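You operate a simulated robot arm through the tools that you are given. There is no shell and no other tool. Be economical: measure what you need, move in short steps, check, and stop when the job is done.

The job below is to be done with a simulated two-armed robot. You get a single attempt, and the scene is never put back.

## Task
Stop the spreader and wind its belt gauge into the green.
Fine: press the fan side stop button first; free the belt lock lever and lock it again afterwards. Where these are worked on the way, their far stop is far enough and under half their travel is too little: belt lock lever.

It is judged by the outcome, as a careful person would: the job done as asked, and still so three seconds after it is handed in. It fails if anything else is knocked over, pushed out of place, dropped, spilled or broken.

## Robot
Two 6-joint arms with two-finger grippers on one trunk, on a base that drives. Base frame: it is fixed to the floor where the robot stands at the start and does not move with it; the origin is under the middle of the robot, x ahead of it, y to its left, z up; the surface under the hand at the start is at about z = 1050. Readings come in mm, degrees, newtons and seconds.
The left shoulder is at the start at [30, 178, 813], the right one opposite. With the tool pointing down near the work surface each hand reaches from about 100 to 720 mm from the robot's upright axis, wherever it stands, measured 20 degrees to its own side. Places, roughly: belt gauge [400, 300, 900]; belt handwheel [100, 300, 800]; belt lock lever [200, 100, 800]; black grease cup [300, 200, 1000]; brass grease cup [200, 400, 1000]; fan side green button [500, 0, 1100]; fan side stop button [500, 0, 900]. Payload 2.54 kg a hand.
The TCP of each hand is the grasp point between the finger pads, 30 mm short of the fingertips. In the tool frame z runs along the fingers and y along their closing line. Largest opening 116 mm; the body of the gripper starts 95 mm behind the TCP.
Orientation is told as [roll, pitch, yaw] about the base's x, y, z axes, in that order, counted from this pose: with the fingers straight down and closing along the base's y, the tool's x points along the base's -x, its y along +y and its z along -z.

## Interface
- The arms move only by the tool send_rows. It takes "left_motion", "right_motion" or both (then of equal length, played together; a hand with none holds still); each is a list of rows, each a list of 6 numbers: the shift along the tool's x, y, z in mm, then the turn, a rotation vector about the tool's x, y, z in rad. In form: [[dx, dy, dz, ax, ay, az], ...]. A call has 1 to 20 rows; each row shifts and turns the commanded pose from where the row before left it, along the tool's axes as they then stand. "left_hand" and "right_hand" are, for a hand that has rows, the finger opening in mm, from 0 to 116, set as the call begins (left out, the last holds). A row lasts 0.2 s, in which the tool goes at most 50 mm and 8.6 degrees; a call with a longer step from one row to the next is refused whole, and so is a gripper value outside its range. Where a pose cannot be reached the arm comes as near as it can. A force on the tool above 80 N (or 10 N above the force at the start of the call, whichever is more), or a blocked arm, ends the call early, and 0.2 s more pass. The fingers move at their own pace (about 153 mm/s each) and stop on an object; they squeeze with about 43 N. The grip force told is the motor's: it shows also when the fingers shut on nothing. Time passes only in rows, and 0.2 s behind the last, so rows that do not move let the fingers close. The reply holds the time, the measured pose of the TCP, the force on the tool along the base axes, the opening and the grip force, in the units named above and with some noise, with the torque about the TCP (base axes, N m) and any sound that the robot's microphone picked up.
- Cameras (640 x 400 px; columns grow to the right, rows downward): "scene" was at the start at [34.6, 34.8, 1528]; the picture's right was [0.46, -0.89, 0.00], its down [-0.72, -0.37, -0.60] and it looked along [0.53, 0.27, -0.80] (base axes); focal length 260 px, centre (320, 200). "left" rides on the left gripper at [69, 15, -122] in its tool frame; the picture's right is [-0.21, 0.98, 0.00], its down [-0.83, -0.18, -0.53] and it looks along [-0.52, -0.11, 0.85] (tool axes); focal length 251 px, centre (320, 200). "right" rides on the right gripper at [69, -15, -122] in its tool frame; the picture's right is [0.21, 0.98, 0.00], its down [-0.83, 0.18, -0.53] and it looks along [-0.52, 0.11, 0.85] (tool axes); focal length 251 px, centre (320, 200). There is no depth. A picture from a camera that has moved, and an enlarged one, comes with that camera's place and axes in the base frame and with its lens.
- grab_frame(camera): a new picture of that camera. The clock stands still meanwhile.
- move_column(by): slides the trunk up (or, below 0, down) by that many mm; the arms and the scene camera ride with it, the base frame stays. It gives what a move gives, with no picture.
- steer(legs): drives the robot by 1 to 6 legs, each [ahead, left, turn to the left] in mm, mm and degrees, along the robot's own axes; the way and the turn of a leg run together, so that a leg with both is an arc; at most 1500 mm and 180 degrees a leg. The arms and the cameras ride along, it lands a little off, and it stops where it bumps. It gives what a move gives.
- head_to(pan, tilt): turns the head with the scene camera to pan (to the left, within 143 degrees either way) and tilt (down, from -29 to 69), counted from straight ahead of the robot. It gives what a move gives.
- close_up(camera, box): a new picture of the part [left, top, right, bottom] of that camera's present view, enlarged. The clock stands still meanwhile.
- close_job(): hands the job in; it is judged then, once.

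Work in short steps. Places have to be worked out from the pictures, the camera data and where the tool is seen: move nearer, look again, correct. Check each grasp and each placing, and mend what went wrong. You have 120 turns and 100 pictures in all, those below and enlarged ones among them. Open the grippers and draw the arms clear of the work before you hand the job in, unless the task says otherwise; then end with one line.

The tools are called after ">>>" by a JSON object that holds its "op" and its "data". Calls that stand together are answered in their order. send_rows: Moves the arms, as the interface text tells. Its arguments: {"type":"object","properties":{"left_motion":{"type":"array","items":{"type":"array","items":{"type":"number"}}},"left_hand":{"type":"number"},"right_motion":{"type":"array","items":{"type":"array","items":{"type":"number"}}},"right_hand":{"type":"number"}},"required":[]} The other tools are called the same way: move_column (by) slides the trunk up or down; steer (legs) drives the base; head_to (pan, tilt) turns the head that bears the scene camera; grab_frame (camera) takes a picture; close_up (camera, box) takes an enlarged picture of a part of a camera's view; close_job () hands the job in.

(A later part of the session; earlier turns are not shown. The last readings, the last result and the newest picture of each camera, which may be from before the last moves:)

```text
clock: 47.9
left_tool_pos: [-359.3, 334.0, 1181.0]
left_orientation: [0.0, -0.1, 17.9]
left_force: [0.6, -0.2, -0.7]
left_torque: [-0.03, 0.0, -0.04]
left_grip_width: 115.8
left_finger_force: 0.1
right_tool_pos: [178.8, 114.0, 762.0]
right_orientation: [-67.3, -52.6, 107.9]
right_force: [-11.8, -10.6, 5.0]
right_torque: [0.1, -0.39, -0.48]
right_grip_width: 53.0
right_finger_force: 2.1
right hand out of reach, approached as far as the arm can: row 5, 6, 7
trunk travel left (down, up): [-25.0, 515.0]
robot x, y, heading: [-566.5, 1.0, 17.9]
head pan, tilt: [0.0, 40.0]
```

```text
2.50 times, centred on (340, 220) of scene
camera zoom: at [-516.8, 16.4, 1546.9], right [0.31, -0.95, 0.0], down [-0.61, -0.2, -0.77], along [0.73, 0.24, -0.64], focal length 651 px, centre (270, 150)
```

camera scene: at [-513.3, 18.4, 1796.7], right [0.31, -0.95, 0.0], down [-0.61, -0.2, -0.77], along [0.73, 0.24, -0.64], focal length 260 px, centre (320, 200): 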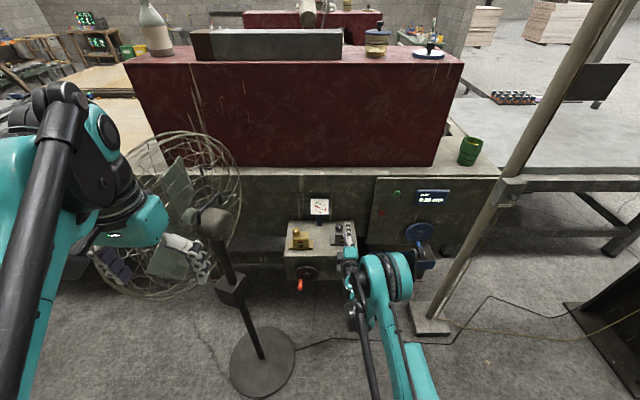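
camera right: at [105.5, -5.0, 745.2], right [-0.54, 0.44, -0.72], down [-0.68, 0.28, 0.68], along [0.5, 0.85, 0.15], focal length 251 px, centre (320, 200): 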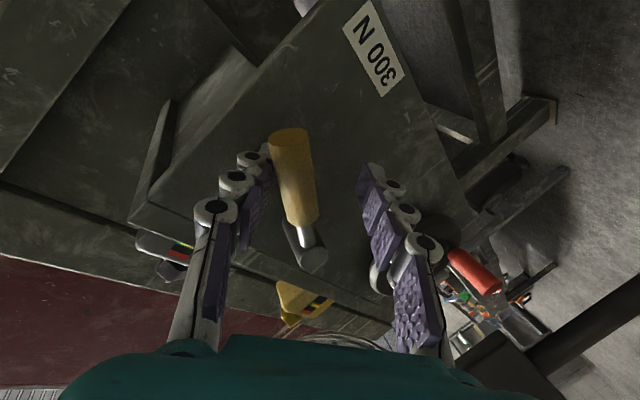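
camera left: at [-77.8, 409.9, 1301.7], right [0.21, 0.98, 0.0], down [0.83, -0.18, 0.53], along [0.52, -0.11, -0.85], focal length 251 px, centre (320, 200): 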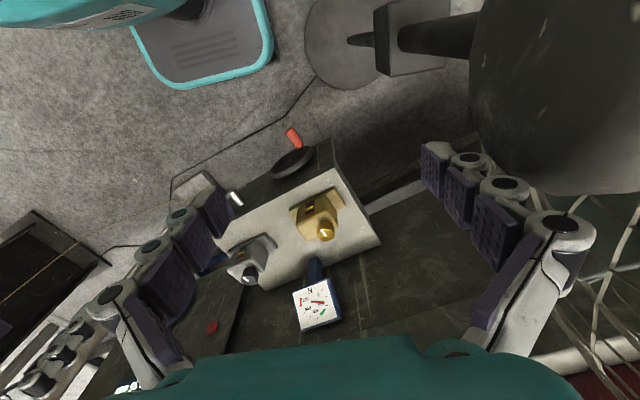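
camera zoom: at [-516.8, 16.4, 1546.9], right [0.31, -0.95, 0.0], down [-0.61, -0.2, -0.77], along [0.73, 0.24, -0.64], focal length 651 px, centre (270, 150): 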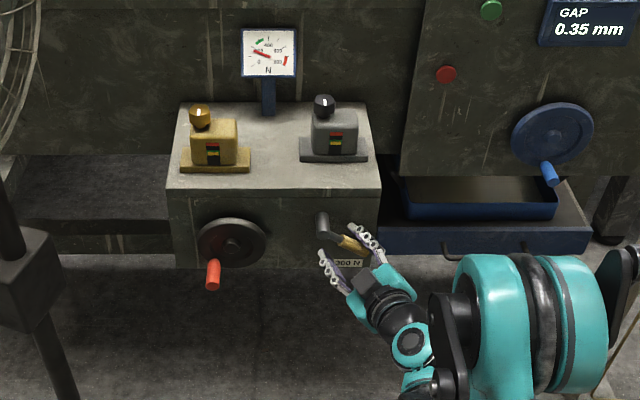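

The lever is about 45° down; the hand hit its lower reach limit (z≈762) and slid toward the face. I'll back off 12 mm and continue closer to the pivot, where the arc stays above that limit.

>>> {"op": "send_rows", "data": {"right_motion": [[0, 4.6, -11, 0, 0, 0], [-5, 5.4, 2.3, 0, -0.0387, 0.0922], [-4.4, 5.8, 2.45, 0, -0.0387, 0.0922], [-3.7, 6.2, 2.6, 0, -0.0387, 0.0922], [-3, 6.5, 2.7, 0, -0.0387, 0.0922], [-2.3, 6.8, 2.85, 0, -0.0387, 0.0922]]}}

>>> {"op": "grab_frame", "data": {"camera": "right"}}

>>> {"op": "close_up", "data": {"camera": "scene", "box": [280, 170, 400, 270]}}

```text
clock: 49.3
left_tool_pos: [-358.9, 334.8, 1180.7]
left_orientation: [0.0, -0.1, 17.9]
left_force: [-0.2, -0.3, 0.1]
left_torque: [-0.01, -0.03, 0.03]
left_grip_width: 116.0
left_finger_force: 0.2
right_tool_pos: [180.5, 159.1, 775.4]
right_orientation: [-67.2, -81.2, 108.1]
right_force: [2.1, -3.5, 0.2]
right_torque: [0.0, -0.01, 0.07]
right_grip_width: 56.1
right_finger_force: 2.0
right hand out of reach, approached as far as the arm can: row 1, 2, 3, 4, 6
trunk travel left (down, up): [-25.0, 515.0]
robot x, y, heading: [-567.6, -0.1, 18.1]
head pan, tilt: [0.0, 40.0]
```

```text
66 pictures are left
camera right: at [101.7, 57.1, 717.1], right [-0.62, 0.7, -0.35], down [-0.56, -0.09, 0.82], along [0.54, 0.71, 0.45], focal length 251 px, centre (320, 200)
```

right: 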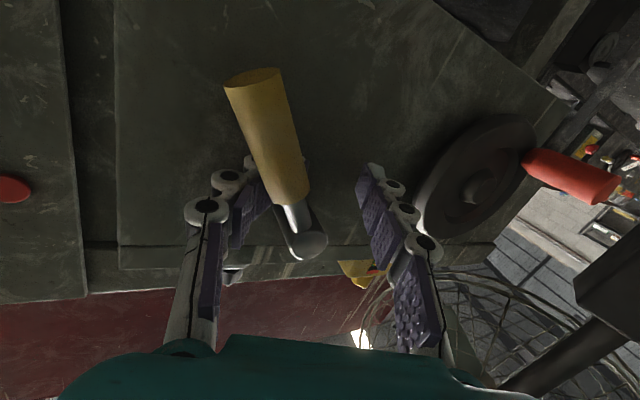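

```text
4.00 times, centred on (340, 220) of scene
camera zoom: at [-514.5, 17.8, 1546.7], right [0.31, -0.95, 0.0], down [-0.61, -0.2, -0.77], along [0.73, 0.24, -0.64], focal length 1041 px, centre (240, 120)
```

zoom: 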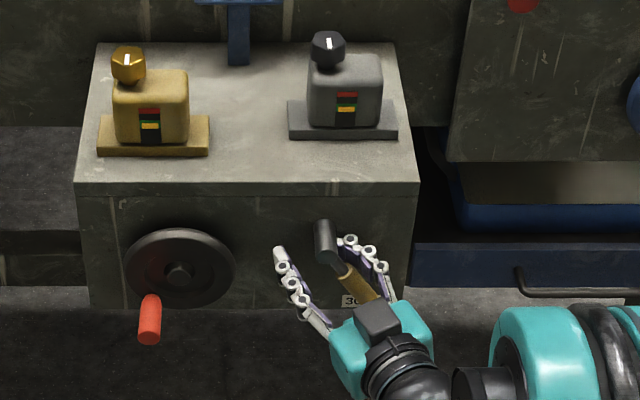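

Lever is at about 60–65° down. Continue pushing it left with a narrower opening, watching for the stop.

>>> {"op": "send_rows", "data": {"right_motion": [[-1, 5.5, 2.3, 0, 0, 0], [-1, 5.5, 2.3, 0, 0, 0], [-1, 5.5, 2.3, 0, 0, 0]], "right_hand": 44}}

>>> {"op": "grab_frame", "data": {"camera": "right"}}

>>> {"op": "close_up", "data": {"camera": "scene", "box": [280, 170, 400, 270]}}

```text
clock: 50.1
left_tool_pos: [-357.4, 335.6, 1181.5]
left_orientation: [0.0, 0.1, 17.9]
left_force: [-0.5, 0.4, -0.1]
left_torque: [-0.02, -0.01, 0.0]
left_grip_width: 116.0
left_finger_force: 0.0
right_tool_pos: [177.1, 173.2, 775.5]
right_orientation: [-67.4, -81.3, 107.7]
right_force: [-1.2, -15.2, -19.5]
right_torque: [0.55, 0.29, -0.21]
right_grip_width: 53.9
right_finger_force: 4.9
trunk travel left (down, up): [-25.0, 515.0]
robot x, y, heading: [-561.8, -0.7, 17.8]
head pan, tilt: [0.0, 40.0]
```

```text
64 pictures are left
camera right: at [96.6, 72.4, 716.1], right [-0.62, 0.7, -0.35], down [-0.56, -0.09, 0.82], along [0.55, 0.71, 0.45], focal length 251 px, centre (320, 200)
```

right: 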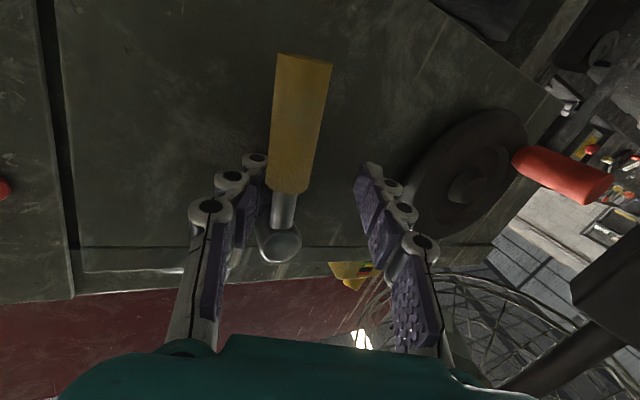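

```text
4.00 times, centred on (340, 220) of scene
camera zoom: at [-512.7, 16.8, 1546.4], right [0.31, -0.95, 0.0], down [-0.61, -0.2, -0.77], along [0.73, 0.24, -0.64], focal length 1041 px, centre (240, 120)
```

zoom: 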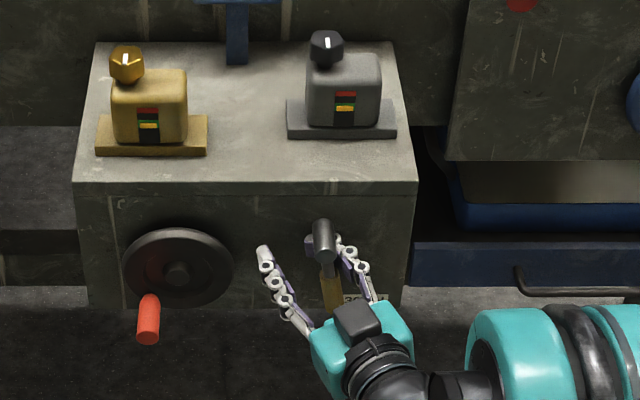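

The handle is nearly straight down, but the finger is now touching the shaft. I'll back out, pitch the tool further down, and give it a final push lower on the handle to be sure it's at its stop.

>>> {"op": "send_rows", "data": {"right_motion": [[0, -4, -5, 0, 0, 0], [0, 0, -20, 0, 0, 0], [0, 0, -25, 0, 0, 0], [0, 0, -25, 0, 0, 0], [0, 0, 0, 0, 0.13, 0], [0, 0, 0, 0, 0.13, 0], [0, 0, 0, 0, 0.13, 0], [0, 0, 0, 0, 0.13, 0]], "right_hand": 50}}

>>> {"op": "grab_frame", "data": {"camera": "right"}}

>>> {"op": "close_up", "data": {"camera": "scene", "box": [280, 170, 400, 270]}}

```text
clock: 50.8
left_tool_pos: [-351.7, 338.2, 1178.5]
left_orientation: [0.0, 0.5, 18.0]
left_force: [1.2, 0.2, -0.4]
left_torque: [0.01, 0.01, -0.02]
left_grip_width: 116.1
left_finger_force: 0.1
right_tool_pos: [179.4, 166.2, 775.3]
right_orientation: [-64.4, -80.7, 105.6]
right_force: [11.2, 5.0, -62.9]
right_torque: [0.65, 0.8, 0.49]
right_grip_width: 48.0
right_finger_force: 0.1
right hand out of reach, approached as far as the arm can: row 2, 3
trunk travel left (down, up): [-25.0, 515.0]
robot x, y, heading: [-567.5, -1.0, 18.1]
head pan, tilt: [0.0, 40.0]
stopped in row 3 (right hand): the force on the tool passed its limit at 88 N (the readings are from after the stop); the commanded pose is now the measured one
```

```text
62 pictures are left
camera right: at [101.4, 63.5, 719.0], right [-0.63, 0.69, -0.35], down [-0.56, -0.09, 0.83], along [0.54, 0.72, 0.44], focal length 251 px, centre (320, 200)
```

right: 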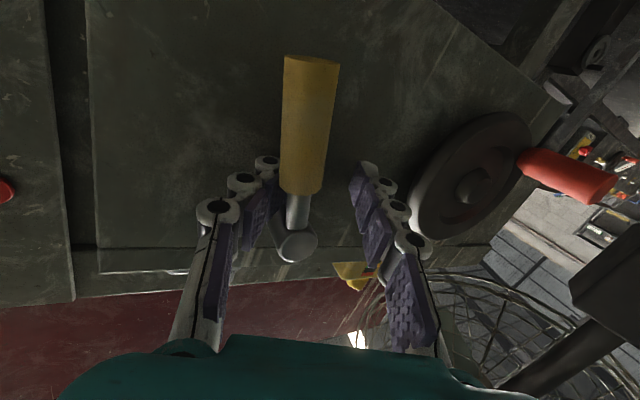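

```text
4.00 times, centred on (340, 220) of scene
camera zoom: at [-504.7, 21.0, 1545.8], right [0.31, -0.95, 0.0], down [-0.62, -0.2, -0.76], along [0.72, 0.24, -0.65], focal length 1041 px, centre (240, 120)
```

zoom: 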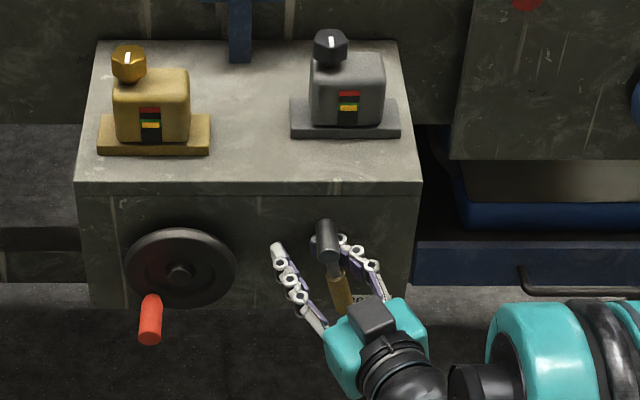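

The reach limit shoved the finger up against the shaft. I'll lower the trunk 12 mm to relieve it, then back out with the base along the tool axis.

>>> {"op": "move_column", "data": {"by": -12}}

>>> {"op": "steer", "data": {"legs": [[-75, -32, 0]]}}

>>> {"op": "grab_frame", "data": {"camera": "right"}}

>>> {"op": "close_up", "data": {"camera": "scene", "box": [280, 170, 400, 270]}}

```text
clock: 51.4
left_tool_pos: [-358.4, 335.3, 1169.8]
left_orientation: [0.1, 0.0, 18.0]
left_force: [0.1, -0.4, 0.2]
left_torque: [0.02, 0.03, -0.02]
left_grip_width: 116.1
left_finger_force: 0.0
right_tool_pos: [175.4, 163.2, 772.5]
right_orientation: [-67.3, -80.9, 108.2]
right_force: [-1.0, -2.3, -0.8]
right_torque: [0.01, 0.03, -0.04]
right_grip_width: 54.1
right_finger_force: 0.7
trunk travel left (down, up): [-13.0, 527.0]
robot x, y, heading: [-565.9, -1.3, 17.9]
head pan, tilt: [0.0, 40.0]
```

```text
clock: 52.5
left_tool_pos: [-421.5, 281.7, 1169.1]
left_orientation: [0.1, -0.1, 18.0]
left_force: [0.2, -0.5, 1.1]
left_torque: [0.01, -0.03, -0.01]
left_grip_width: 115.8
left_finger_force: 0.0
right_tool_pos: [112.9, 108.4, 772.6]
right_orientation: [-67.6, -80.9, 108.8]
right_force: [0.0, -0.9, -0.2]
right_torque: [-0.04, 0.0, 0.01]
right_grip_width: 49.9
right_finger_force: 0.0
trunk travel left (down, up): [-13.0, 527.0]
robot x, y, heading: [-627.1, -53.5, 18.0]
head pan, tilt: [0.0, 40.0]
```

```text
60 pictures are left
camera right: at [34.3, 7.7, 714.6], right [-0.63, 0.69, -0.35], down [-0.56, -0.09, 0.82], along [0.54, 0.71, 0.45], focal length 251 px, centre (320, 200)
```

right: 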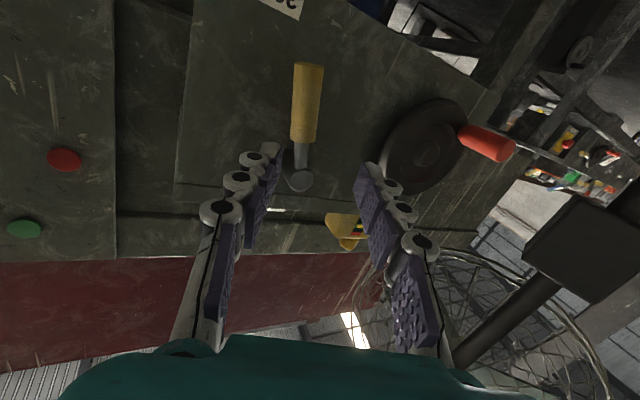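

```text
4.00 times, centred on (340, 220) of scene
camera zoom: at [-577.7, -36.3, 1534.8], right [0.31, -0.95, 0.0], down [-0.61, -0.2, -0.77], along [0.73, 0.24, -0.64], focal length 1041 px, centre (240, 120)
```

zoom: 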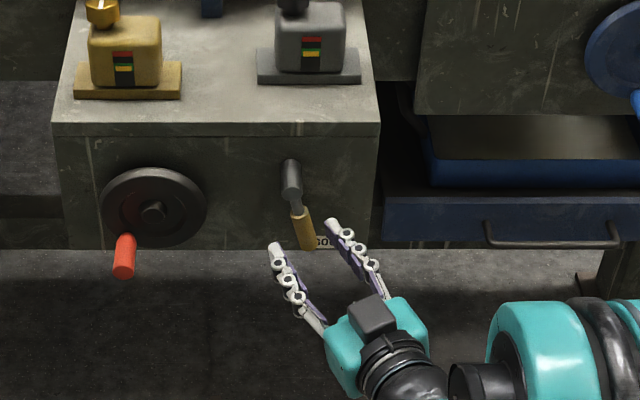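

The more extended stance should give more low reach. The lever shows about 79° down. I'll untilt the tool, lower to straddle the handle further out, advance, then push left gently to find the stop.

>>> {"op": "send_rows", "data": {"right_motion": [[0, 0, 0, 0.132, 0, 0], [0, 0, 0, 0.132, 0, 0], [0, 0, 0, 0.132, 0, 0], [9.5, 1.5, 0, 0, 0, 0], [9.5, 1.5, 0, 0, 0, 0], [0, 0, 20, 0, 0, 0], [0, 0, 20, 0, 0, 0], [0, 0, 15, 0, 0, 0]], "right_hand": 50}}

>>> {"op": "grab_frame", "data": {"camera": "right"}}

```text
clock: 54.2
left_tool_pos: [-421.0, 280.5, 1169.2]
left_orientation: [0.1, -0.1, 18.0]
left_force: [0.0, -1.0, 0.2]
left_torque: [-0.02, -0.04, 0.02]
left_grip_width: 115.8
left_finger_force: 0.1
right_tool_pos: [176.6, 142.0, 770.7]
right_orientation: [-84.3, -81.0, 111.7]
right_force: [-8.4, -5.2, -2.4]
right_torque: [0.02, 0.1, -0.35]
right_grip_width: 52.0
right_finger_force: 1.3
right hand out of reach, approached as far as the arm can: row 1, 2, 3, 4, 5
trunk travel left (down, up): [-13.0, 527.0]
robot x, y, heading: [-628.8, -57.1, 18.0]
head pan, tilt: [0.0, 40.0]
```

```text
58 pictures are left
camera right: at [78.3, 63.0, 708.1], right [-0.43, 0.83, -0.37], down [-0.6, 0.04, 0.8], along [0.67, 0.56, 0.48], focal length 251 px, centre (320, 200)
```

right: 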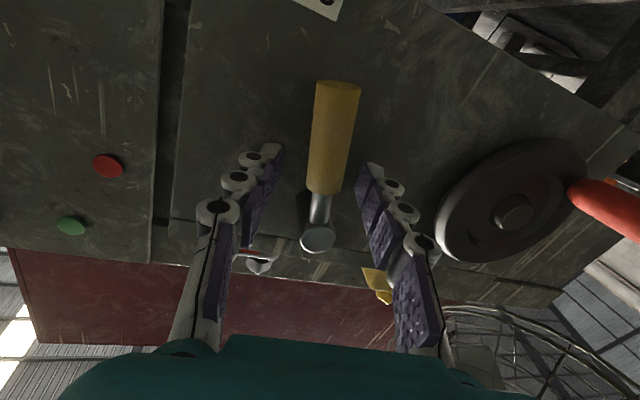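

Straddled at about r=35 with the fingertips touching the face. I'll back off 8 mm and push left in small steps.

>>> {"op": "send_rows", "data": {"right_motion": [[0, 0, -8, 0, 0, 0], [0, 4, 0, 0, 0, 0], [0, 4, 0, 0, 0, 0], [0, 4, 0, 0, 0, 0]]}}

>>> {"op": "grab_frame", "data": {"camera": "right"}}

```text
clock: 55.2
left_tool_pos: [-421.3, 281.6, 1169.4]
left_orientation: [0.1, 0.1, 17.9]
left_force: [-0.4, -0.3, 0.3]
left_torque: [0.03, 0.02, 0.0]
left_grip_width: 116.1
left_finger_force: 0.0
right_tool_pos: [164.9, 151.1, 768.7]
right_orientation: [-84.3, -80.9, 111.7]
right_force: [0.1, -0.2, 0.5]
right_torque: [-0.02, -0.01, 0.0]
right_grip_width: 50.1
right_finger_force: 0.0
trunk travel left (down, up): [-13.0, 527.0]
robot x, y, heading: [-628.1, -52.1, 18.3]
head pan, tilt: [0.0, 40.0]
```

```text
57 pictures are left
camera right: at [67.3, 70.9, 705.4], right [-0.43, 0.82, -0.37], down [-0.61, 0.04, 0.8], along [0.67, 0.56, 0.48], focal length 251 px, centre (320, 200)
```

right: 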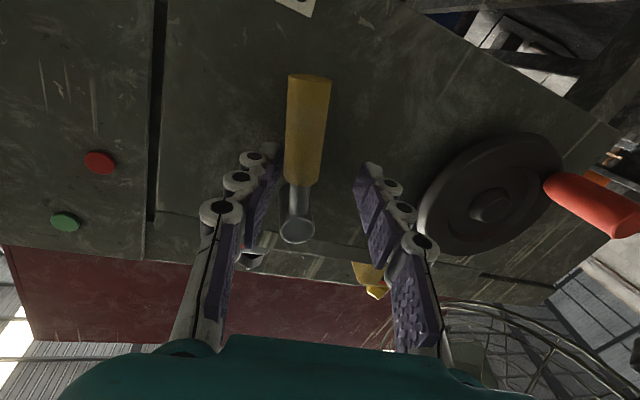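

Just short of contact. Push further left in 4 mm steps.

>>> {"op": "send_rows", "data": {"right_motion": [[0, 4, 0, 0, 0, 0], [0, 4, 0, 0, 0, 0], [0, 3, 0, 0, 0, 0]]}}

>>> {"op": "grab_frame", "data": {"camera": "right"}}

```text
clock: 56.0
left_tool_pos: [-420.7, 281.1, 1168.2]
left_orientation: [0.1, -0.1, 18.1]
left_force: [0.5, 0.2, -0.3]
left_torque: [0.0, -0.03, 0.0]
left_grip_width: 115.9
left_finger_force: 0.0
right_tool_pos: [160.4, 159.8, 767.2]
right_orientation: [-83.9, -80.9, 111.2]
right_force: [1.7, -3.5, 0.0]
right_torque: [0.01, -0.01, -0.03]
right_grip_width: 52.1
right_finger_force: 2.0
trunk travel left (down, up): [-13.0, 527.0]
robot x, y, heading: [-628.8, -54.9, 18.1]
head pan, tilt: [0.0, 40.0]
```

```text
56 pictures are left
camera right: at [62.7, 79.7, 703.8], right [-0.43, 0.83, -0.36], down [-0.6, 0.04, 0.8], along [0.67, 0.56, 0.48], focal length 251 px, centre (320, 200)
```

right: 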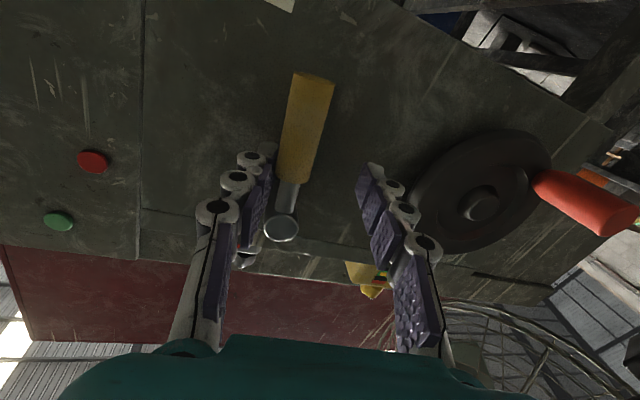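

It still moves with about 4 N. Continue.

>>> {"op": "send_rows", "data": {"right_motion": [[0, 4, 0, 0, 0, 0], [0, 4, 0, 0, 0, 0], [0, 3, 0, 0, 0, 0]]}}

>>> {"op": "close_up", "data": {"camera": "scene", "box": [280, 150, 400, 250]}}

```text
clock: 56.9
left_tool_pos: [-420.3, 280.8, 1168.7]
left_orientation: [0.2, 0.0, 17.9]
left_force: [0.7, -0.2, 0.3]
left_torque: [0.01, -0.02, 0.02]
left_grip_width: 115.7
left_finger_force: 0.0
right_tool_pos: [155.4, 166.5, 764.9]
right_orientation: [-83.8, -81.1, 110.8]
right_force: [14.2, -14.0, 5.5]
right_torque: [-0.12, -0.05, 0.08]
right_grip_width: 61.1
right_finger_force: 8.4
trunk travel left (down, up): [-13.0, 527.0]
robot x, y, heading: [-629.3, -50.8, 18.1]
head pan, tilt: [0.0, 40.0]
```

```text
4.00 times, centred on (340, 200) of scene
camera zoom: at [-575.4, -37.0, 1534.8], right [0.31, -0.95, 0.0], down [-0.61, -0.2, -0.77], along [0.73, 0.24, -0.64], focal length 1041 px, centre (240, 200)
```

zoom: 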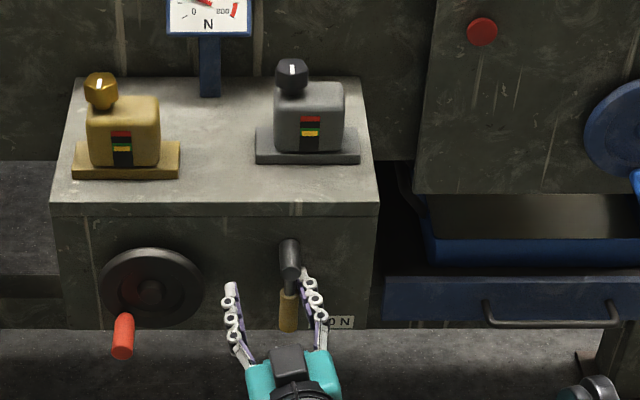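

Force jumped and the finger was pushed open, so the lever is at its far stop, straight down. I'll ease off and withdraw the right hand.

>>> {"op": "send_rows", "data": {"right_motion": [[0, -12, 0, 0, 0, 0], [0, 0, -15, 0, 0, 0], [0, 0, -15, 0, 0, 0], [0, 0, -15, 0, 0, 0], [0, 0, -15, 0, 0, 0]]}}

>>> {"op": "grab_frame", "data": {"camera": "right"}}

```text
clock: 58.0
left_tool_pos: [-420.7, 282.6, 1168.6]
left_orientation: [0.0, 0.0, 18.0]
left_force: [0.2, -0.3, -0.7]
left_torque: [-0.01, -0.02, -0.03]
left_grip_width: 115.9
left_finger_force: 0.0
right_tool_pos: [117.7, 139.1, 769.8]
right_orientation: [-84.0, -80.9, 111.4]
right_force: [1.0, 0.6, -0.5]
right_torque: [-0.01, 0.02, 0.0]
right_grip_width: 50.0
right_finger_force: 0.1
right hand out of reach, approached as far as the arm can: row 5
trunk travel left (down, up): [-13.0, 527.0]
robot x, y, heading: [-629.4, -56.8, 18.0]
head pan, tilt: [0.0, 40.0]
```

```text
54 pictures are left
camera right: at [20.7, 58.4, 706.0], right [-0.43, 0.82, -0.37], down [-0.6, 0.04, 0.8], along [0.67, 0.56, 0.48], focal length 251 px, centre (320, 200)
```

right: 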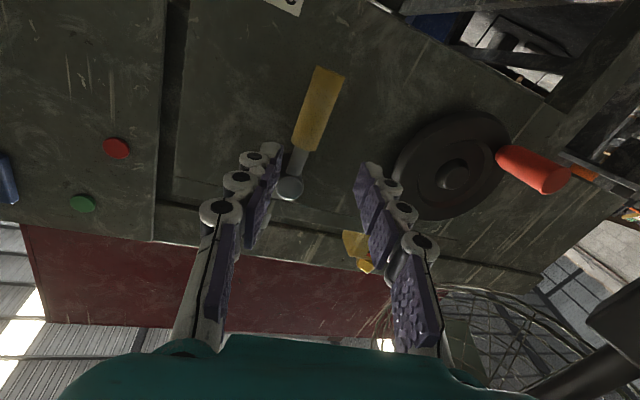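

The lever is free at its stop. Next, the wheel: hub at about (130, 280, 766), knob sticking out to about (76, 292, 728). I'll move the right hand aside and bring the left hand forward, tilted 45°.

>>> {"op": "send_rows", "data": {"right_motion": [[0, -5, -10, 0, 0, 0], [0, -35, 0, 0, 0, 0], [0, -40, 0, 0, 0, 0], [0, -40, 0, 0, 0, 0]]}}

>>> {"op": "send_rows", "data": {"left_motion": [[-34.6, -11.9, 31.5, 0, 0, 0], [-34.6, -11.9, 31.5, 0, 0, 0], [-34.6, -11.9, 31.5, 0, 0, 0], [-34.6, -11.9, 31.5, 0, 0, 0], [-34.6, -11.9, 31.5, 0, 0, 0], [-34.6, -11.9, 31.5, 0, 0, 0], [-34.6, -11.9, 31.5, 0, 0, 0], [-34.6, -11.9, 31.5, 0, 0, 0], [-34.6, -11.9, 31.5, 0, 0, 0], [0, 0, 0, 0, -0.131, 0], [0, 0, 0, 0, -0.131, 0], [0, 0, 0, 0, -0.131, 0], [0, 0, 0, 0, -0.131, 0], [0, 0, 0, 0, -0.131, 0], [0, 0, 0, 0, -0.131, 0]], "left_hand": 70}}

>>> {"op": "grab_frame", "data": {"camera": "left"}}

>>> {"op": "grab_frame", "data": {"camera": "scene"}}

```text
clock: 59.0
left_tool_pos: [-421.3, 280.9, 1168.6]
left_orientation: [0.0, 0.1, 17.9]
left_force: [-0.7, 0.2, -1.3]
left_torque: [-0.03, -0.04, -0.01]
left_grip_width: 116.0
left_finger_force: 0.1
right_tool_pos: [155.2, 64.9, 779.0]
right_orientation: [-83.9, -80.3, 111.3]
right_force: [-0.1, 0.2, 1.3]
right_torque: [-0.02, 0.09, -0.04]
right_grip_width: 49.9
right_finger_force: 0.1
right hand out of reach, approached as far as the arm can: row 1, 2, 3
trunk travel left (down, up): [-13.0, 527.0]
robot x, y, heading: [-627.2, -55.5, 17.8]
head pan, tilt: [0.0, 40.0]
```

```text
clock: 62.2
left_tool_pos: [-91.5, 276.3, 884.9]
left_orientation: [0.0, -45.2, 18.0]
left_force: [0.3, -0.6, 0.1]
left_torque: [-0.02, -0.01, -0.01]
left_grip_width: 70.3
left_finger_force: 0.1
right_tool_pos: [153.9, 64.5, 780.3]
right_orientation: [-84.2, -80.8, 111.4]
right_force: [-0.4, -0.8, 0.1]
right_torque: [-0.01, -0.02, -0.01]
right_grip_width: 49.9
right_finger_force: 0.0
trunk travel left (down, up): [-13.0, 527.0]
robot x, y, heading: [-631.1, -50.9, 17.9]
head pan, tilt: [0.0, 40.0]
```

```text
53 pictures are left
camera left: at [-225.9, 249.3, 922.4], right [-0.16, 0.98, 0.15], down [0.25, -0.11, 0.96], along [0.96, 0.19, -0.23], focal length 251 px, centre (320, 200)
```

left: 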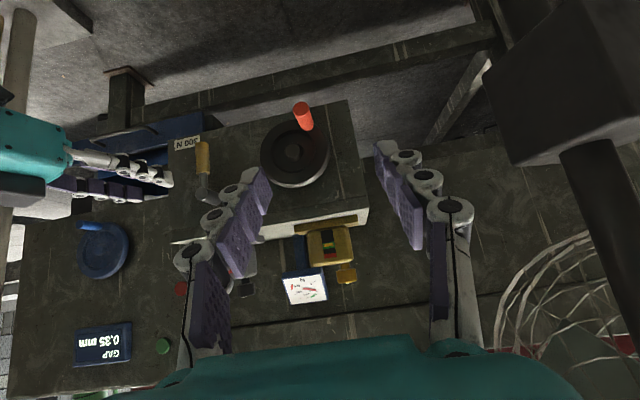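

```text
52 pictures are left
camera scene: at [-576.4, -35.2, 1534.7], right [0.31, -0.95, 0.0], down [-0.61, -0.2, -0.77], along [0.73, 0.24, -0.64], focal length 260 px, centre (320, 200)
```

scene: 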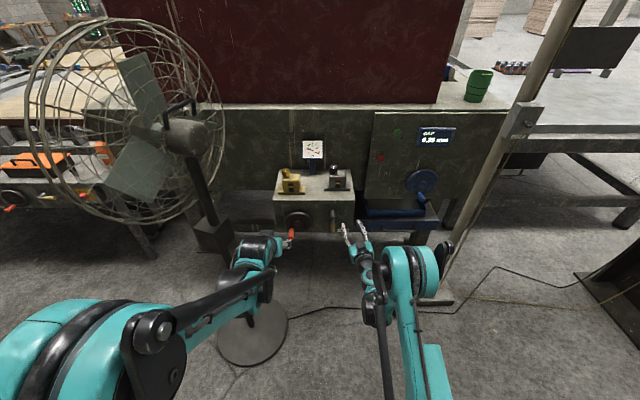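

I'll move nearer along the tool axis and sideways into line with the knob, then re-triangulate it.

>>> {"op": "send_rows", "data": {"left_motion": [[0, -7, 30, 0, 0, 0], [0, -7, 30, 0, 0, 0], [0, -7, 30, 0, 0, 0]]}}

>>> {"op": "grab_frame", "data": {"camera": "left"}}

>>> {"op": "close_up", "data": {"camera": "scene", "box": [260, 130, 380, 260]}}

```text
clock: 63.0
left_tool_pos: [-23.9, 275.7, 820.4]
left_orientation: [0.1, -45.0, 17.9]
left_force: [-1.1, 0.1, 0.7]
left_torque: [0.02, 0.01, 0.02]
left_grip_width: 69.9
left_finger_force: 0.1
right_tool_pos: [156.1, 64.0, 779.5]
right_orientation: [-83.9, -81.0, 111.2]
right_force: [0.0, 0.0, 0.4]
right_torque: [-0.03, -0.01, 0.01]
right_grip_width: 49.9
right_finger_force: 0.1
trunk travel left (down, up): [-13.0, 527.0]
robot x, y, heading: [-629.5, -55.0, 17.9]
head pan, tilt: [0.0, 40.0]
```

```text
51 pictures are left
camera left: at [-158.1, 248.8, 858.0], right [-0.16, 0.98, 0.15], down [0.25, -0.11, 0.96], along [0.95, 0.19, -0.23], focal length 251 px, centre (320, 200)
```

left: 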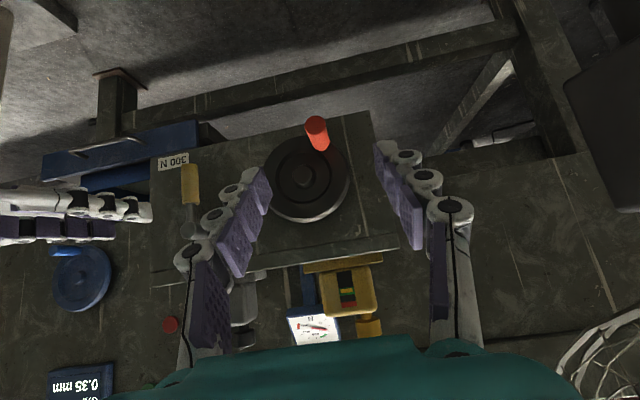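

```text
3.08 times, centred on (320, 195) of scene
camera zoom: at [-575.6, -35.0, 1534.7], right [0.31, -0.95, 0.0], down [-0.61, -0.2, -0.77], along [0.73, 0.24, -0.64], focal length 801 px, centre (320, 215)
```

zoom: 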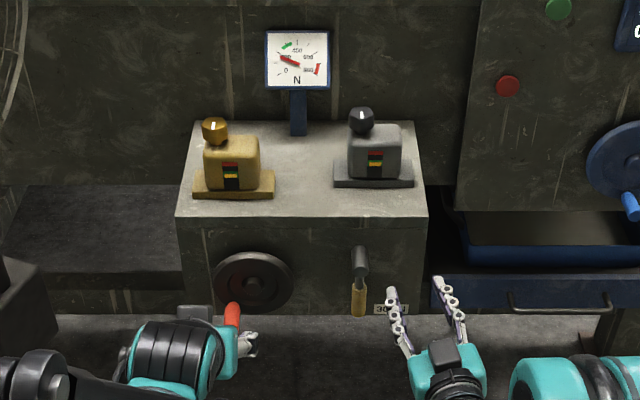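

Combining views puts the knob axis at e≈-263 (right along the face), z≈716, spanning n (depth into the face) ≈174–228. I'll move to a pre-grasp 90 mm back along the tool axis and check the line-up.

>>> {"op": "send_rows", "data": {"left_motion": [[-9, -3.3, 37.3, 0, 0, 0], [-9, -3.3, 37.3, 0, 0, 0], [0, 0, 20, 0, 0, 0]]}}

>>> {"op": "grab_frame", "data": {"camera": "left"}}

```text
clock: 63.9
left_tool_pos: [53.6, 294.9, 766.1]
left_orientation: [0.1, -45.2, 18.0]
left_force: [-0.5, 0.0, -0.6]
left_torque: [-0.02, 0.0, 0.01]
left_grip_width: 69.7
left_finger_force: 0.0
right_tool_pos: [155.4, 63.4, 779.3]
right_orientation: [-84.0, -80.9, 111.2]
right_force: [0.7, -0.7, 0.0]
right_torque: [0.02, 0.02, 0.02]
right_grip_width: 49.9
right_finger_force: 0.0
trunk travel left (down, up): [-13.0, 527.0]
robot x, y, heading: [-622.3, -57.2, 18.0]
head pan, tilt: [0.0, 40.0]
```

```text
49 pictures are left
camera left: at [-80.5, 268.1, 803.6], right [-0.16, 0.98, 0.15], down [0.25, -0.11, 0.96], along [0.95, 0.19, -0.23], focal length 251 px, centre (320, 200)
```

left: 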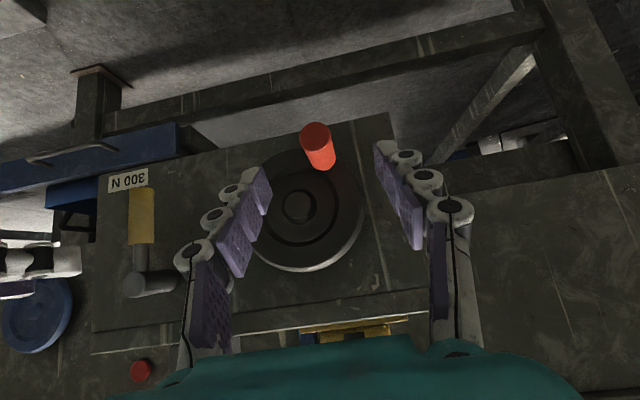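

The predicted knob pixel matches. Advancing 70 mm to straddle the knob.

>>> {"op": "send_rows", "data": {"left_motion": [[0, 0, 25, 0, 0, 0], [0, 0, 25, 0, 0, 0], [0, 0, 12, 0, 0, 0], [0, 0, 8, 0, 0, 0]], "left_hand": 60}}

>>> {"op": "grab_frame", "data": {"camera": "left"}}

```text
clock: 64.8
left_tool_pos: [100.8, 308.5, 719.4]
left_orientation: [0.1, -45.1, 17.9]
left_force: [-7.5, -2.3, 3.3]
left_torque: [-0.14, -0.05, -0.27]
left_grip_width: 61.6
left_finger_force: 0.5
right_tool_pos: [153.8, 64.1, 780.3]
right_orientation: [-84.5, -80.9, 111.7]
right_force: [0.3, 0.2, -0.7]
right_torque: [0.01, 0.03, -0.01]
right_grip_width: 50.0
right_finger_force: 0.1
trunk travel left (down, up): [-13.0, 527.0]
robot x, y, heading: [-630.9, -50.6, 17.9]
head pan, tilt: [0.0, 40.0]
```

```text
48 pictures are left
camera left: at [-33.4, 281.7, 756.0], right [-0.16, 0.98, 0.15], down [0.25, -0.11, 0.96], along [0.95, 0.19, -0.23], focal length 251 px, centre (320, 200)
```

left: 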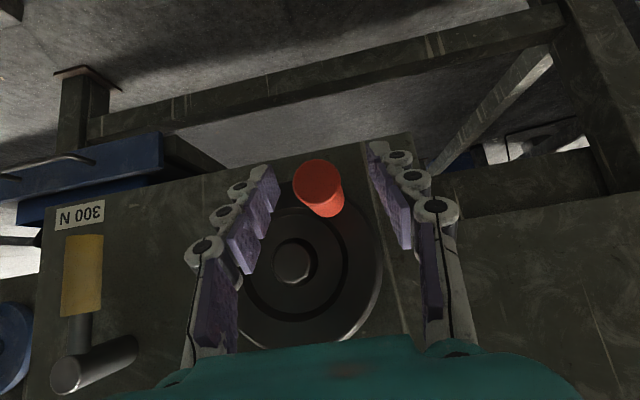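

Knob is centred between the pads, with a slight touch on the wheel rim (8 N). Back off 4 mm and close on the knob.

>>> {"op": "send_rows", "data": {"left_motion": [[3.5, 0, -3.5, 0, 0, 0], [0, 0, 0, 0, 0, 0], [0, 0, 0, 0, 0, 0]], "left_hand": 0}}

>>> {"op": "grab_frame", "data": {"camera": "left"}}

>>> {"op": "close_up", "data": {"camera": "scene", "box": [290, 130, 340, 170]}}

```text
clock: 65.7
left_tool_pos: [98.4, 310.0, 717.3]
left_orientation: [0.1, -45.1, 18.0]
left_force: [11.3, 12.4, -6.6]
left_torque: [0.22, -0.87, 0.11]
left_grip_width: 19.6
left_finger_force: 44.7
right_tool_pos: [156.6, 65.5, 777.7]
right_orientation: [-83.6, -80.9, 110.7]
right_force: [-0.3, 0.2, 0.8]
right_torque: [0.01, 0.01, -0.01]
right_grip_width: 49.9
right_finger_force: 0.1
trunk travel left (down, up): [-13.0, 527.0]
robot x, y, heading: [-627.7, -55.2, 17.7]
head pan, tilt: [0.0, 40.0]
```

```text
47 pictures are left
camera left: at [-36.7, 283.0, 753.8], right [-0.16, 0.98, 0.15], down [0.25, -0.11, 0.96], along [0.95, 0.19, -0.23], focal length 251 px, centre (320, 200)
```

left: 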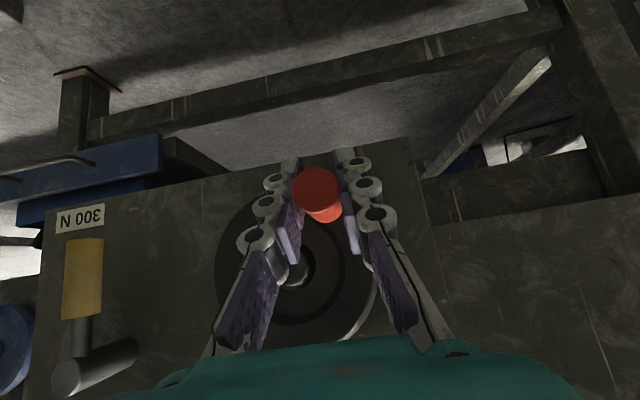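

```text
10.00 times, centred on (315, 150) of scene
camera zoom: at [-574.3, -33.4, 1534.6], right [0.31, -0.95, 0.0], down [-0.61, -0.2, -0.76], along [0.73, 0.24, -0.64], focal length 2603 px, centre (370, 700)
```

zoom: 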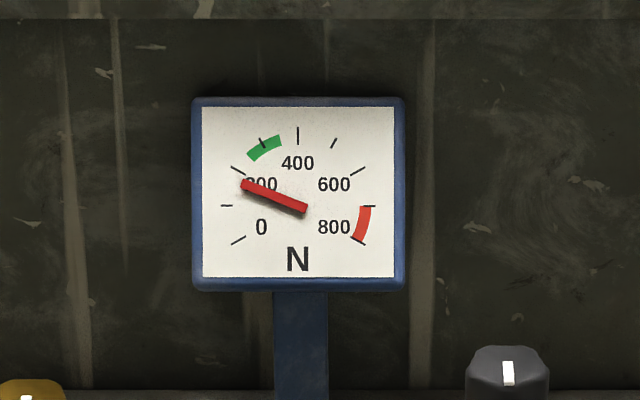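

The knob is gripped (19.6 mm). The gauge reads about 170 N, with green at about 270–340. I'll loosen to a 25 mm cage and crank clockwise about 40° around the hub at (e −233, z 757).

>>> {"op": "send_rows", "data": {"left_motion": [[-3.4, 5.2, -3.4, 0, 0, 0], [-3.8, 4.5, -3.8, 0, 0, 0], [-4.2, 3.8, -4.2, 0, 0, 0], [-4.6, 2.8, -4.6, 0, 0, 0], [-4.8, 2.0, -4.8, 0, 0, 0]], "left_hand": 25}}

>>> {"op": "grab_frame", "data": {"camera": "left"}}

>>> {"op": "close_up", "data": {"camera": "scene", "box": [290, 130, 340, 170]}}

```text
clock: 66.8
left_tool_pos: [89.6, 324.5, 748.1]
left_orientation: [0.2, -45.2, 17.9]
left_force: [0.4, -4.3, 0.3]
left_torque: [-0.03, -0.06, -0.11]
left_grip_width: 28.2
left_finger_force: 2.3
right_tool_pos: [156.9, 62.8, 778.2]
right_orientation: [-84.0, -80.9, 111.5]
right_force: [0.1, 1.2, -0.4]
right_torque: [0.01, 0.0, 0.03]
right_grip_width: 50.0
right_finger_force: 0.0
trunk travel left (down, up): [-13.0, 527.0]
robot x, y, heading: [-625.1, -52.6, 18.1]
head pan, tilt: [0.0, 40.0]
```

```text
45 pictures are left
camera left: at [-44.0, 297.5, 785.3], right [-0.16, 0.98, 0.15], down [0.25, -0.11, 0.96], along [0.95, 0.19, -0.23], focal length 251 px, centre (320, 200)
```

left: 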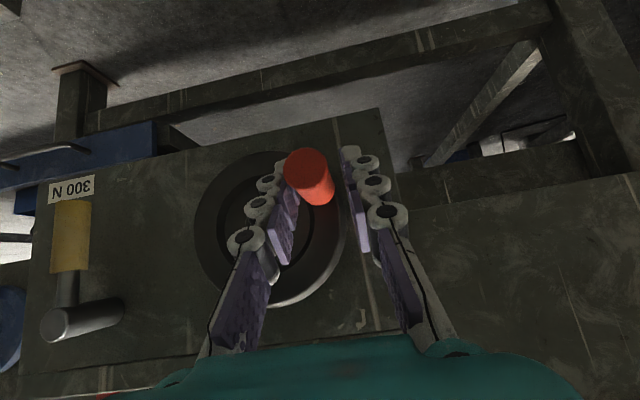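

```text
10.00 times, centred on (315, 150) of scene
camera zoom: at [-576.0, -35.6, 1534.7], right [0.31, -0.95, 0.0], down [-0.61, -0.2, -0.77], along [0.73, 0.24, -0.64], focal length 2603 px, centre (370, 700)
```

zoom: 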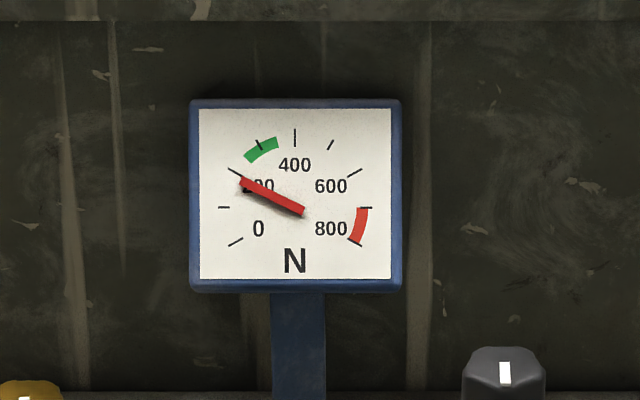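

It's the right direction: the gauge went from about 175 to 190 N for roughly 28°. The loose cage can't push vertically, so I'll re-centre on the knob (10 mm lower) and grip it firmly.

>>> {"op": "send_rows", "data": {"left_motion": [[3.5, -1.7, 3.5, 0, 0, 0], [3.5, -1.6, 3.5, 0, 0, 0], [0, 0, 0, 0, 0, 0], [0, 0, 0, 0, 0, 0]], "left_hand": 25}}

>>> {"op": "send_rows", "data": {"left_motion": [[0, 0, 0, 0, 0, 0], [0, 0, 0, 0, 0, 0]], "left_hand": 0}}

>>> {"op": "grab_frame", "data": {"camera": "left"}}

```text
clock: 67.8
left_tool_pos: [91.4, 322.6, 738.0]
left_orientation: [-0.1, -45.1, 18.0]
left_force: [0.6, 0.2, -0.2]
left_torque: [0.0, 0.02, 0.0]
left_grip_width: 24.9
left_finger_force: 0.0
right_tool_pos: [153.8, 64.8, 779.3]
right_orientation: [-84.1, -80.9, 111.4]
right_force: [0.2, 0.5, 0.2]
right_torque: [0.05, -0.05, -0.01]
right_grip_width: 49.9
right_finger_force: 0.1
trunk travel left (down, up): [-13.0, 527.0]
robot x, y, heading: [-626.3, -51.7, 18.1]
head pan, tilt: [0.0, 40.0]
```

```text
clock: 68.5
left_tool_pos: [92.0, 322.8, 737.9]
left_orientation: [0.1, -45.2, 17.8]
left_force: [2.2, -2.5, 0.6]
left_torque: [0.08, -0.19, -0.07]
left_grip_width: 19.9
left_finger_force: 45.3
right_tool_pos: [155.4, 62.5, 778.5]
right_orientation: [-84.1, -80.8, 111.5]
right_force: [0.6, 0.8, 0.7]
right_torque: [0.0, 0.01, -0.05]
right_grip_width: 49.7
right_finger_force: 0.1
trunk travel left (down, up): [-13.0, 527.0]
robot x, y, heading: [-628.0, -53.1, 17.8]
head pan, tilt: [0.0, 40.0]
```

```text
43 pictures are left
camera left: at [-42.2, 294.6, 774.9], right [-0.16, 0.98, 0.15], down [0.25, -0.11, 0.96], along [0.96, 0.19, -0.23], focal length 251 px, centre (320, 200)
```

left: 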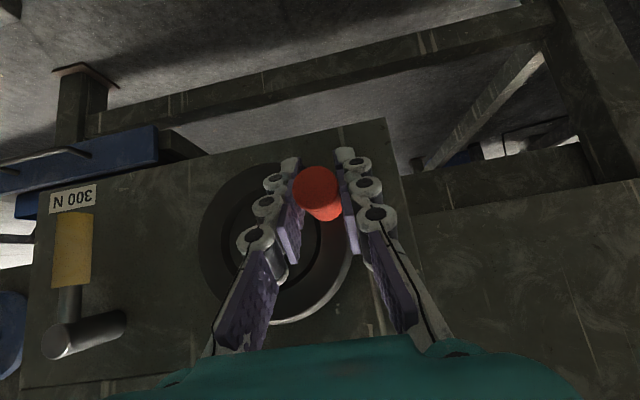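

Knob gripped at about α=204° (hub e −234.5, z 758, r 49). Cranking clockwise with a firm grip, 40° first.

>>> {"op": "send_rows", "data": {"left_motion": [[-4.5, 2.3, -4.5, 0, 0, 0], [-4.7, 1.4, -4.7, 0, 0, 0], [-4.8, 0.5, -4.8, 0, 0, 0], [-4.8, -0.5, -4.8, 0, 0, 0], [-4.7, -1.4, -4.7, 0, 0, 0]]}}

>>> {"op": "close_up", "data": {"camera": "scene", "box": [290, 130, 340, 170]}}

>>> {"op": "grab_frame", "data": {"camera": "left"}}

```text
clock: 69.7
left_tool_pos: [92.6, 319.9, 768.8]
left_orientation: [0.1, -44.9, 17.7]
left_force: [11.2, -30.3, -16.1]
left_torque: [0.32, -0.6, -0.21]
left_grip_width: 19.8
left_finger_force: 44.8
right_tool_pos: [157.0, 62.0, 776.3]
right_orientation: [-83.6, -81.0, 110.8]
right_force: [0.0, 0.1, 0.5]
right_torque: [0.01, -0.02, -0.04]
right_grip_width: 50.0
right_finger_force: 0.0
trunk travel left (down, up): [-13.0, 527.0]
robot x, y, heading: [-628.7, -54.3, 18.1]
head pan, tilt: [0.0, 40.0]
```

```text
10.00 times, centred on (315, 150) of scene
camera zoom: at [-573.2, -37.9, 1534.5], right [0.31, -0.95, 0.0], down [-0.61, -0.2, -0.76], along [0.73, 0.24, -0.64], focal length 2603 px, centre (370, 700)
```

zoom: 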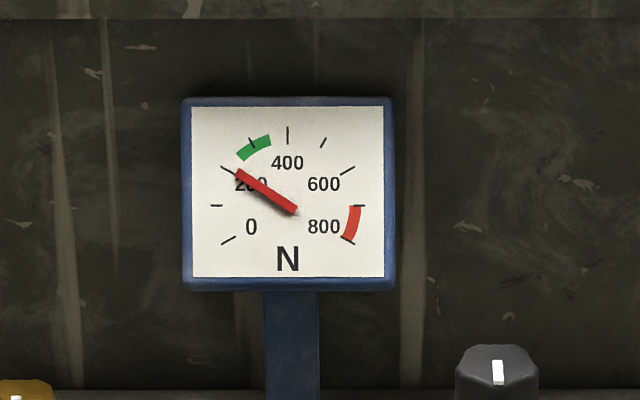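

```text
41 pictures are left
camera left: at [-41.7, 293.5, 807.1], right [-0.15, 0.98, 0.15], down [0.25, -0.11, 0.96], along [0.95, 0.19, -0.23], focal length 251 px, centre (320, 200)
```

left: 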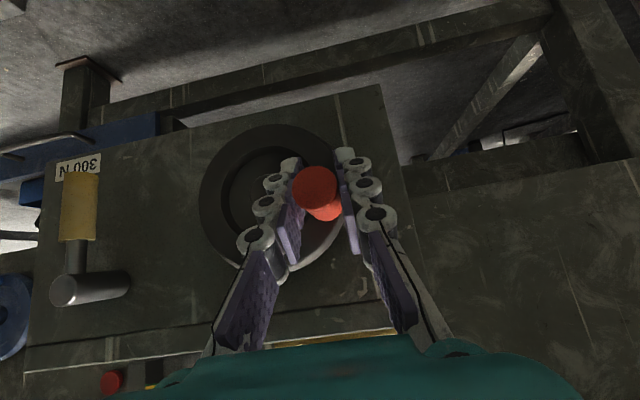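

Needle is now about 215 N. The side force shows the effective circle is centred nearer (e −235, z 749) with r≈45. I'll correct for that and continue 40°.

>>> {"op": "send_rows", "data": {"left_motion": [[-2.1, -8.6, -2.1, 0, 0, 0], [-3.5, -3.9, -3.5, 0, 0, 0], [-3.1, -4.5, -3.1, 0, 0, 0], [-2.6, -5.1, -2.6, 0, 0, 0], [-2.1, -5.5, -2.1, 0, 0, 0]]}}

>>> {"op": "close_up", "data": {"camera": "scene", "box": [290, 130, 340, 170]}}

>>> {"op": "grab_frame", "data": {"camera": "left"}}

```text
clock: 70.8
left_tool_pos: [99.0, 300.3, 791.1]
left_orientation: [0.1, -45.1, 18.0]
left_force: [6.6, 5.5, 2.1]
left_torque: [-0.36, 0.99, 0.1]
left_grip_width: 20.0
left_finger_force: 44.5
right_tool_pos: [155.0, 64.8, 779.3]
right_orientation: [-84.0, -80.9, 111.2]
right_force: [-0.8, 0.3, 0.2]
right_torque: [-0.02, 0.0, 0.01]
right_grip_width: 50.1
right_finger_force: 0.1
trunk travel left (down, up): [-13.0, 527.0]
robot x, y, heading: [-628.0, -53.4, 18.2]
head pan, tilt: [0.0, 40.0]
```

```text
10.00 times, centred on (315, 150) of scene
camera zoom: at [-575.8, -34.4, 1534.8], right [0.31, -0.95, 0.0], down [-0.61, -0.2, -0.77], along [0.73, 0.24, -0.64], focal length 2603 px, centre (370, 700)
```

zoom: 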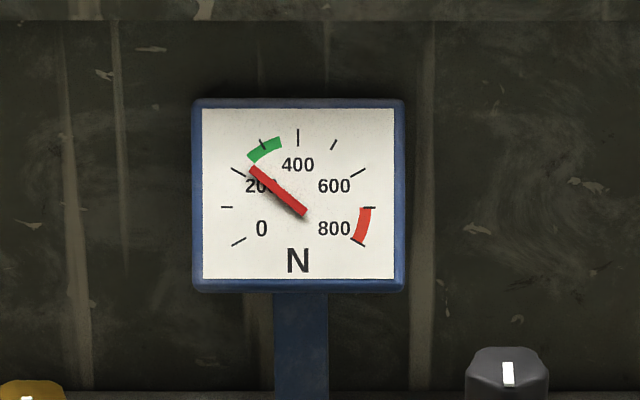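

```text
39 pictures are left
camera left: at [-35.5, 273.2, 828.1], right [-0.16, 0.98, 0.15], down [0.25, -0.11, 0.96], along [0.95, 0.19, -0.23], focal length 251 px, centre (320, 200)
```

left: 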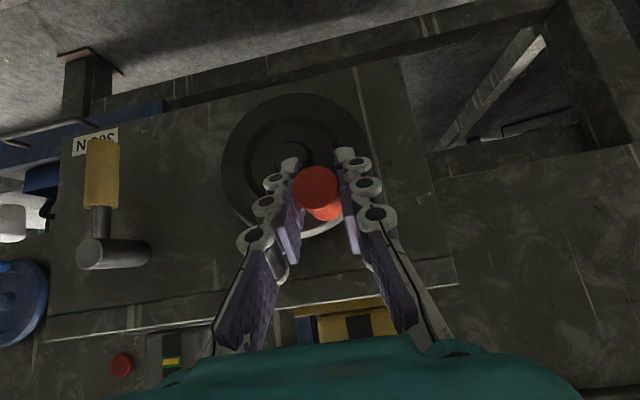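

The needle is at about 230 N and the green spans about 250–350. Forces are small. Continue about 64° more, over the top.

>>> {"op": "send_rows", "data": {"left_motion": [[-1.6, -5.9, -1.6, 0, 0, 0], [-0.9, -6.1, -0.9, 0, 0, 0], [-0.3, -6.3, -0.3, 0, 0, 0], [0.3, -6.3, 0.3, 0, 0, 0], [0.9, -6.1, 0.9, 0, 0, 0], [1.6, -5.9, 1.6, 0, 0, 0], [2.1, -5.5, 2.1, 0, 0, 0], [2.6, -5.1, 2.6, 0, 0, 0]]}}

>>> {"op": "close_up", "data": {"camera": "scene", "box": [290, 130, 340, 170]}}

```text
clock: 72.7
left_tool_pos: [113.7, 251.8, 782.5]
left_orientation: [0.0, -45.2, 17.7]
left_force: [17.4, -6.4, 11.8]
left_torque: [0.31, -0.78, -0.09]
left_grip_width: 19.9
left_finger_force: 44.8
right_tool_pos: [155.9, 63.9, 778.9]
right_orientation: [-84.2, -81.0, 111.5]
right_force: [-0.3, 0.4, -0.3]
right_torque: [-0.02, 0.01, -0.04]
right_grip_width: 50.0
right_finger_force: 0.1
trunk travel left (down, up): [-13.0, 527.0]
robot x, y, heading: [-623.6, -57.2, 18.0]
head pan, tilt: [0.0, 40.0]
```

```text
10.00 times, centred on (315, 150) of scene
camera zoom: at [-576.1, -36.7, 1534.7], right [0.31, -0.95, 0.0], down [-0.61, -0.2, -0.77], along [0.73, 0.24, -0.64], focal length 2603 px, centre (370, 700)
```

zoom: 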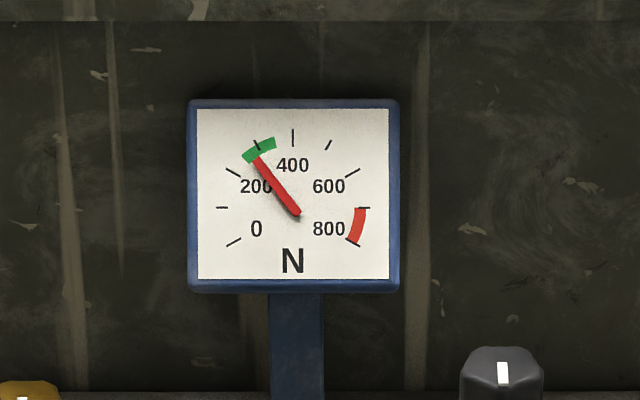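

In the lower part of the green (~265 N). About 45° more brings it to about 300 N.

>>> {"op": "send_rows", "data": {"left_motion": [[3.2, -4.6, 3.2, 0, 0, 0], [3.5, -3.9, 3.5, 0, 0, 0], [3.9, -3.2, 3.9, 0, 0, 0], [4.1, -2.4, 4.1, 0, 0, 0], [4.4, -1.5, 4.4, 0, 0, 0], [4.4, -0.7, 4.4, 0, 0, 0]]}}

>>> {"op": "close_up", "data": {"camera": "scene", "box": [290, 130, 340, 170]}}

>>> {"op": "grab_frame", "data": {"camera": "left"}}

```text
clock: 74.0
left_tool_pos: [119.6, 240.3, 748.7]
left_orientation: [0.2, -45.0, 17.9]
left_force: [10.9, -8.1, 0.4]
left_torque: [0.27, -0.7, -0.16]
left_grip_width: 19.8
left_finger_force: 44.8
right_tool_pos: [155.8, 63.6, 777.4]
right_orientation: [-84.1, -81.1, 111.3]
right_force: [1.1, 0.8, 0.2]
right_torque: [0.0, 0.0, -0.02]
right_grip_width: 50.2
right_finger_force: 0.0
trunk travel left (down, up): [-13.0, 527.0]
robot x, y, heading: [-628.2, -54.3, 18.1]
head pan, tilt: [0.0, 40.0]
```

```text
10.00 times, centred on (315, 150) of scene
camera zoom: at [-575.4, -36.2, 1534.7], right [0.31, -0.95, 0.0], down [-0.61, -0.2, -0.77], along [0.73, 0.24, -0.64], focal length 2603 px, centre (370, 700)
```

zoom: 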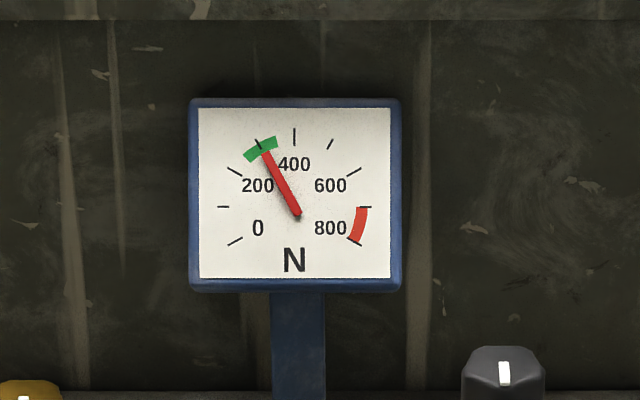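

```text
36 pictures are left
camera left: at [-15.3, 210.7, 786.6], right [-0.16, 0.98, 0.15], down [0.25, -0.11, 0.96], along [0.95, 0.19, -0.23], focal length 251 px, centre (320, 200)
```

left: 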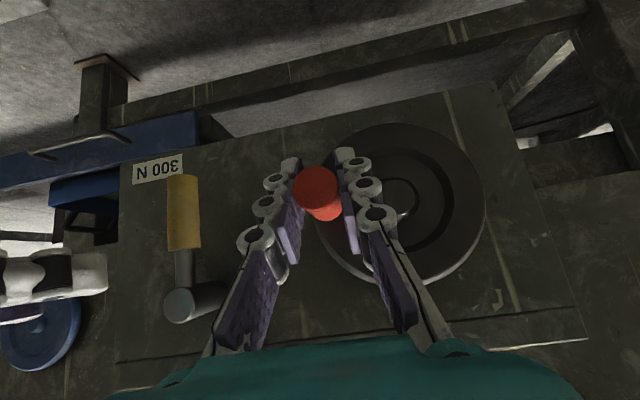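

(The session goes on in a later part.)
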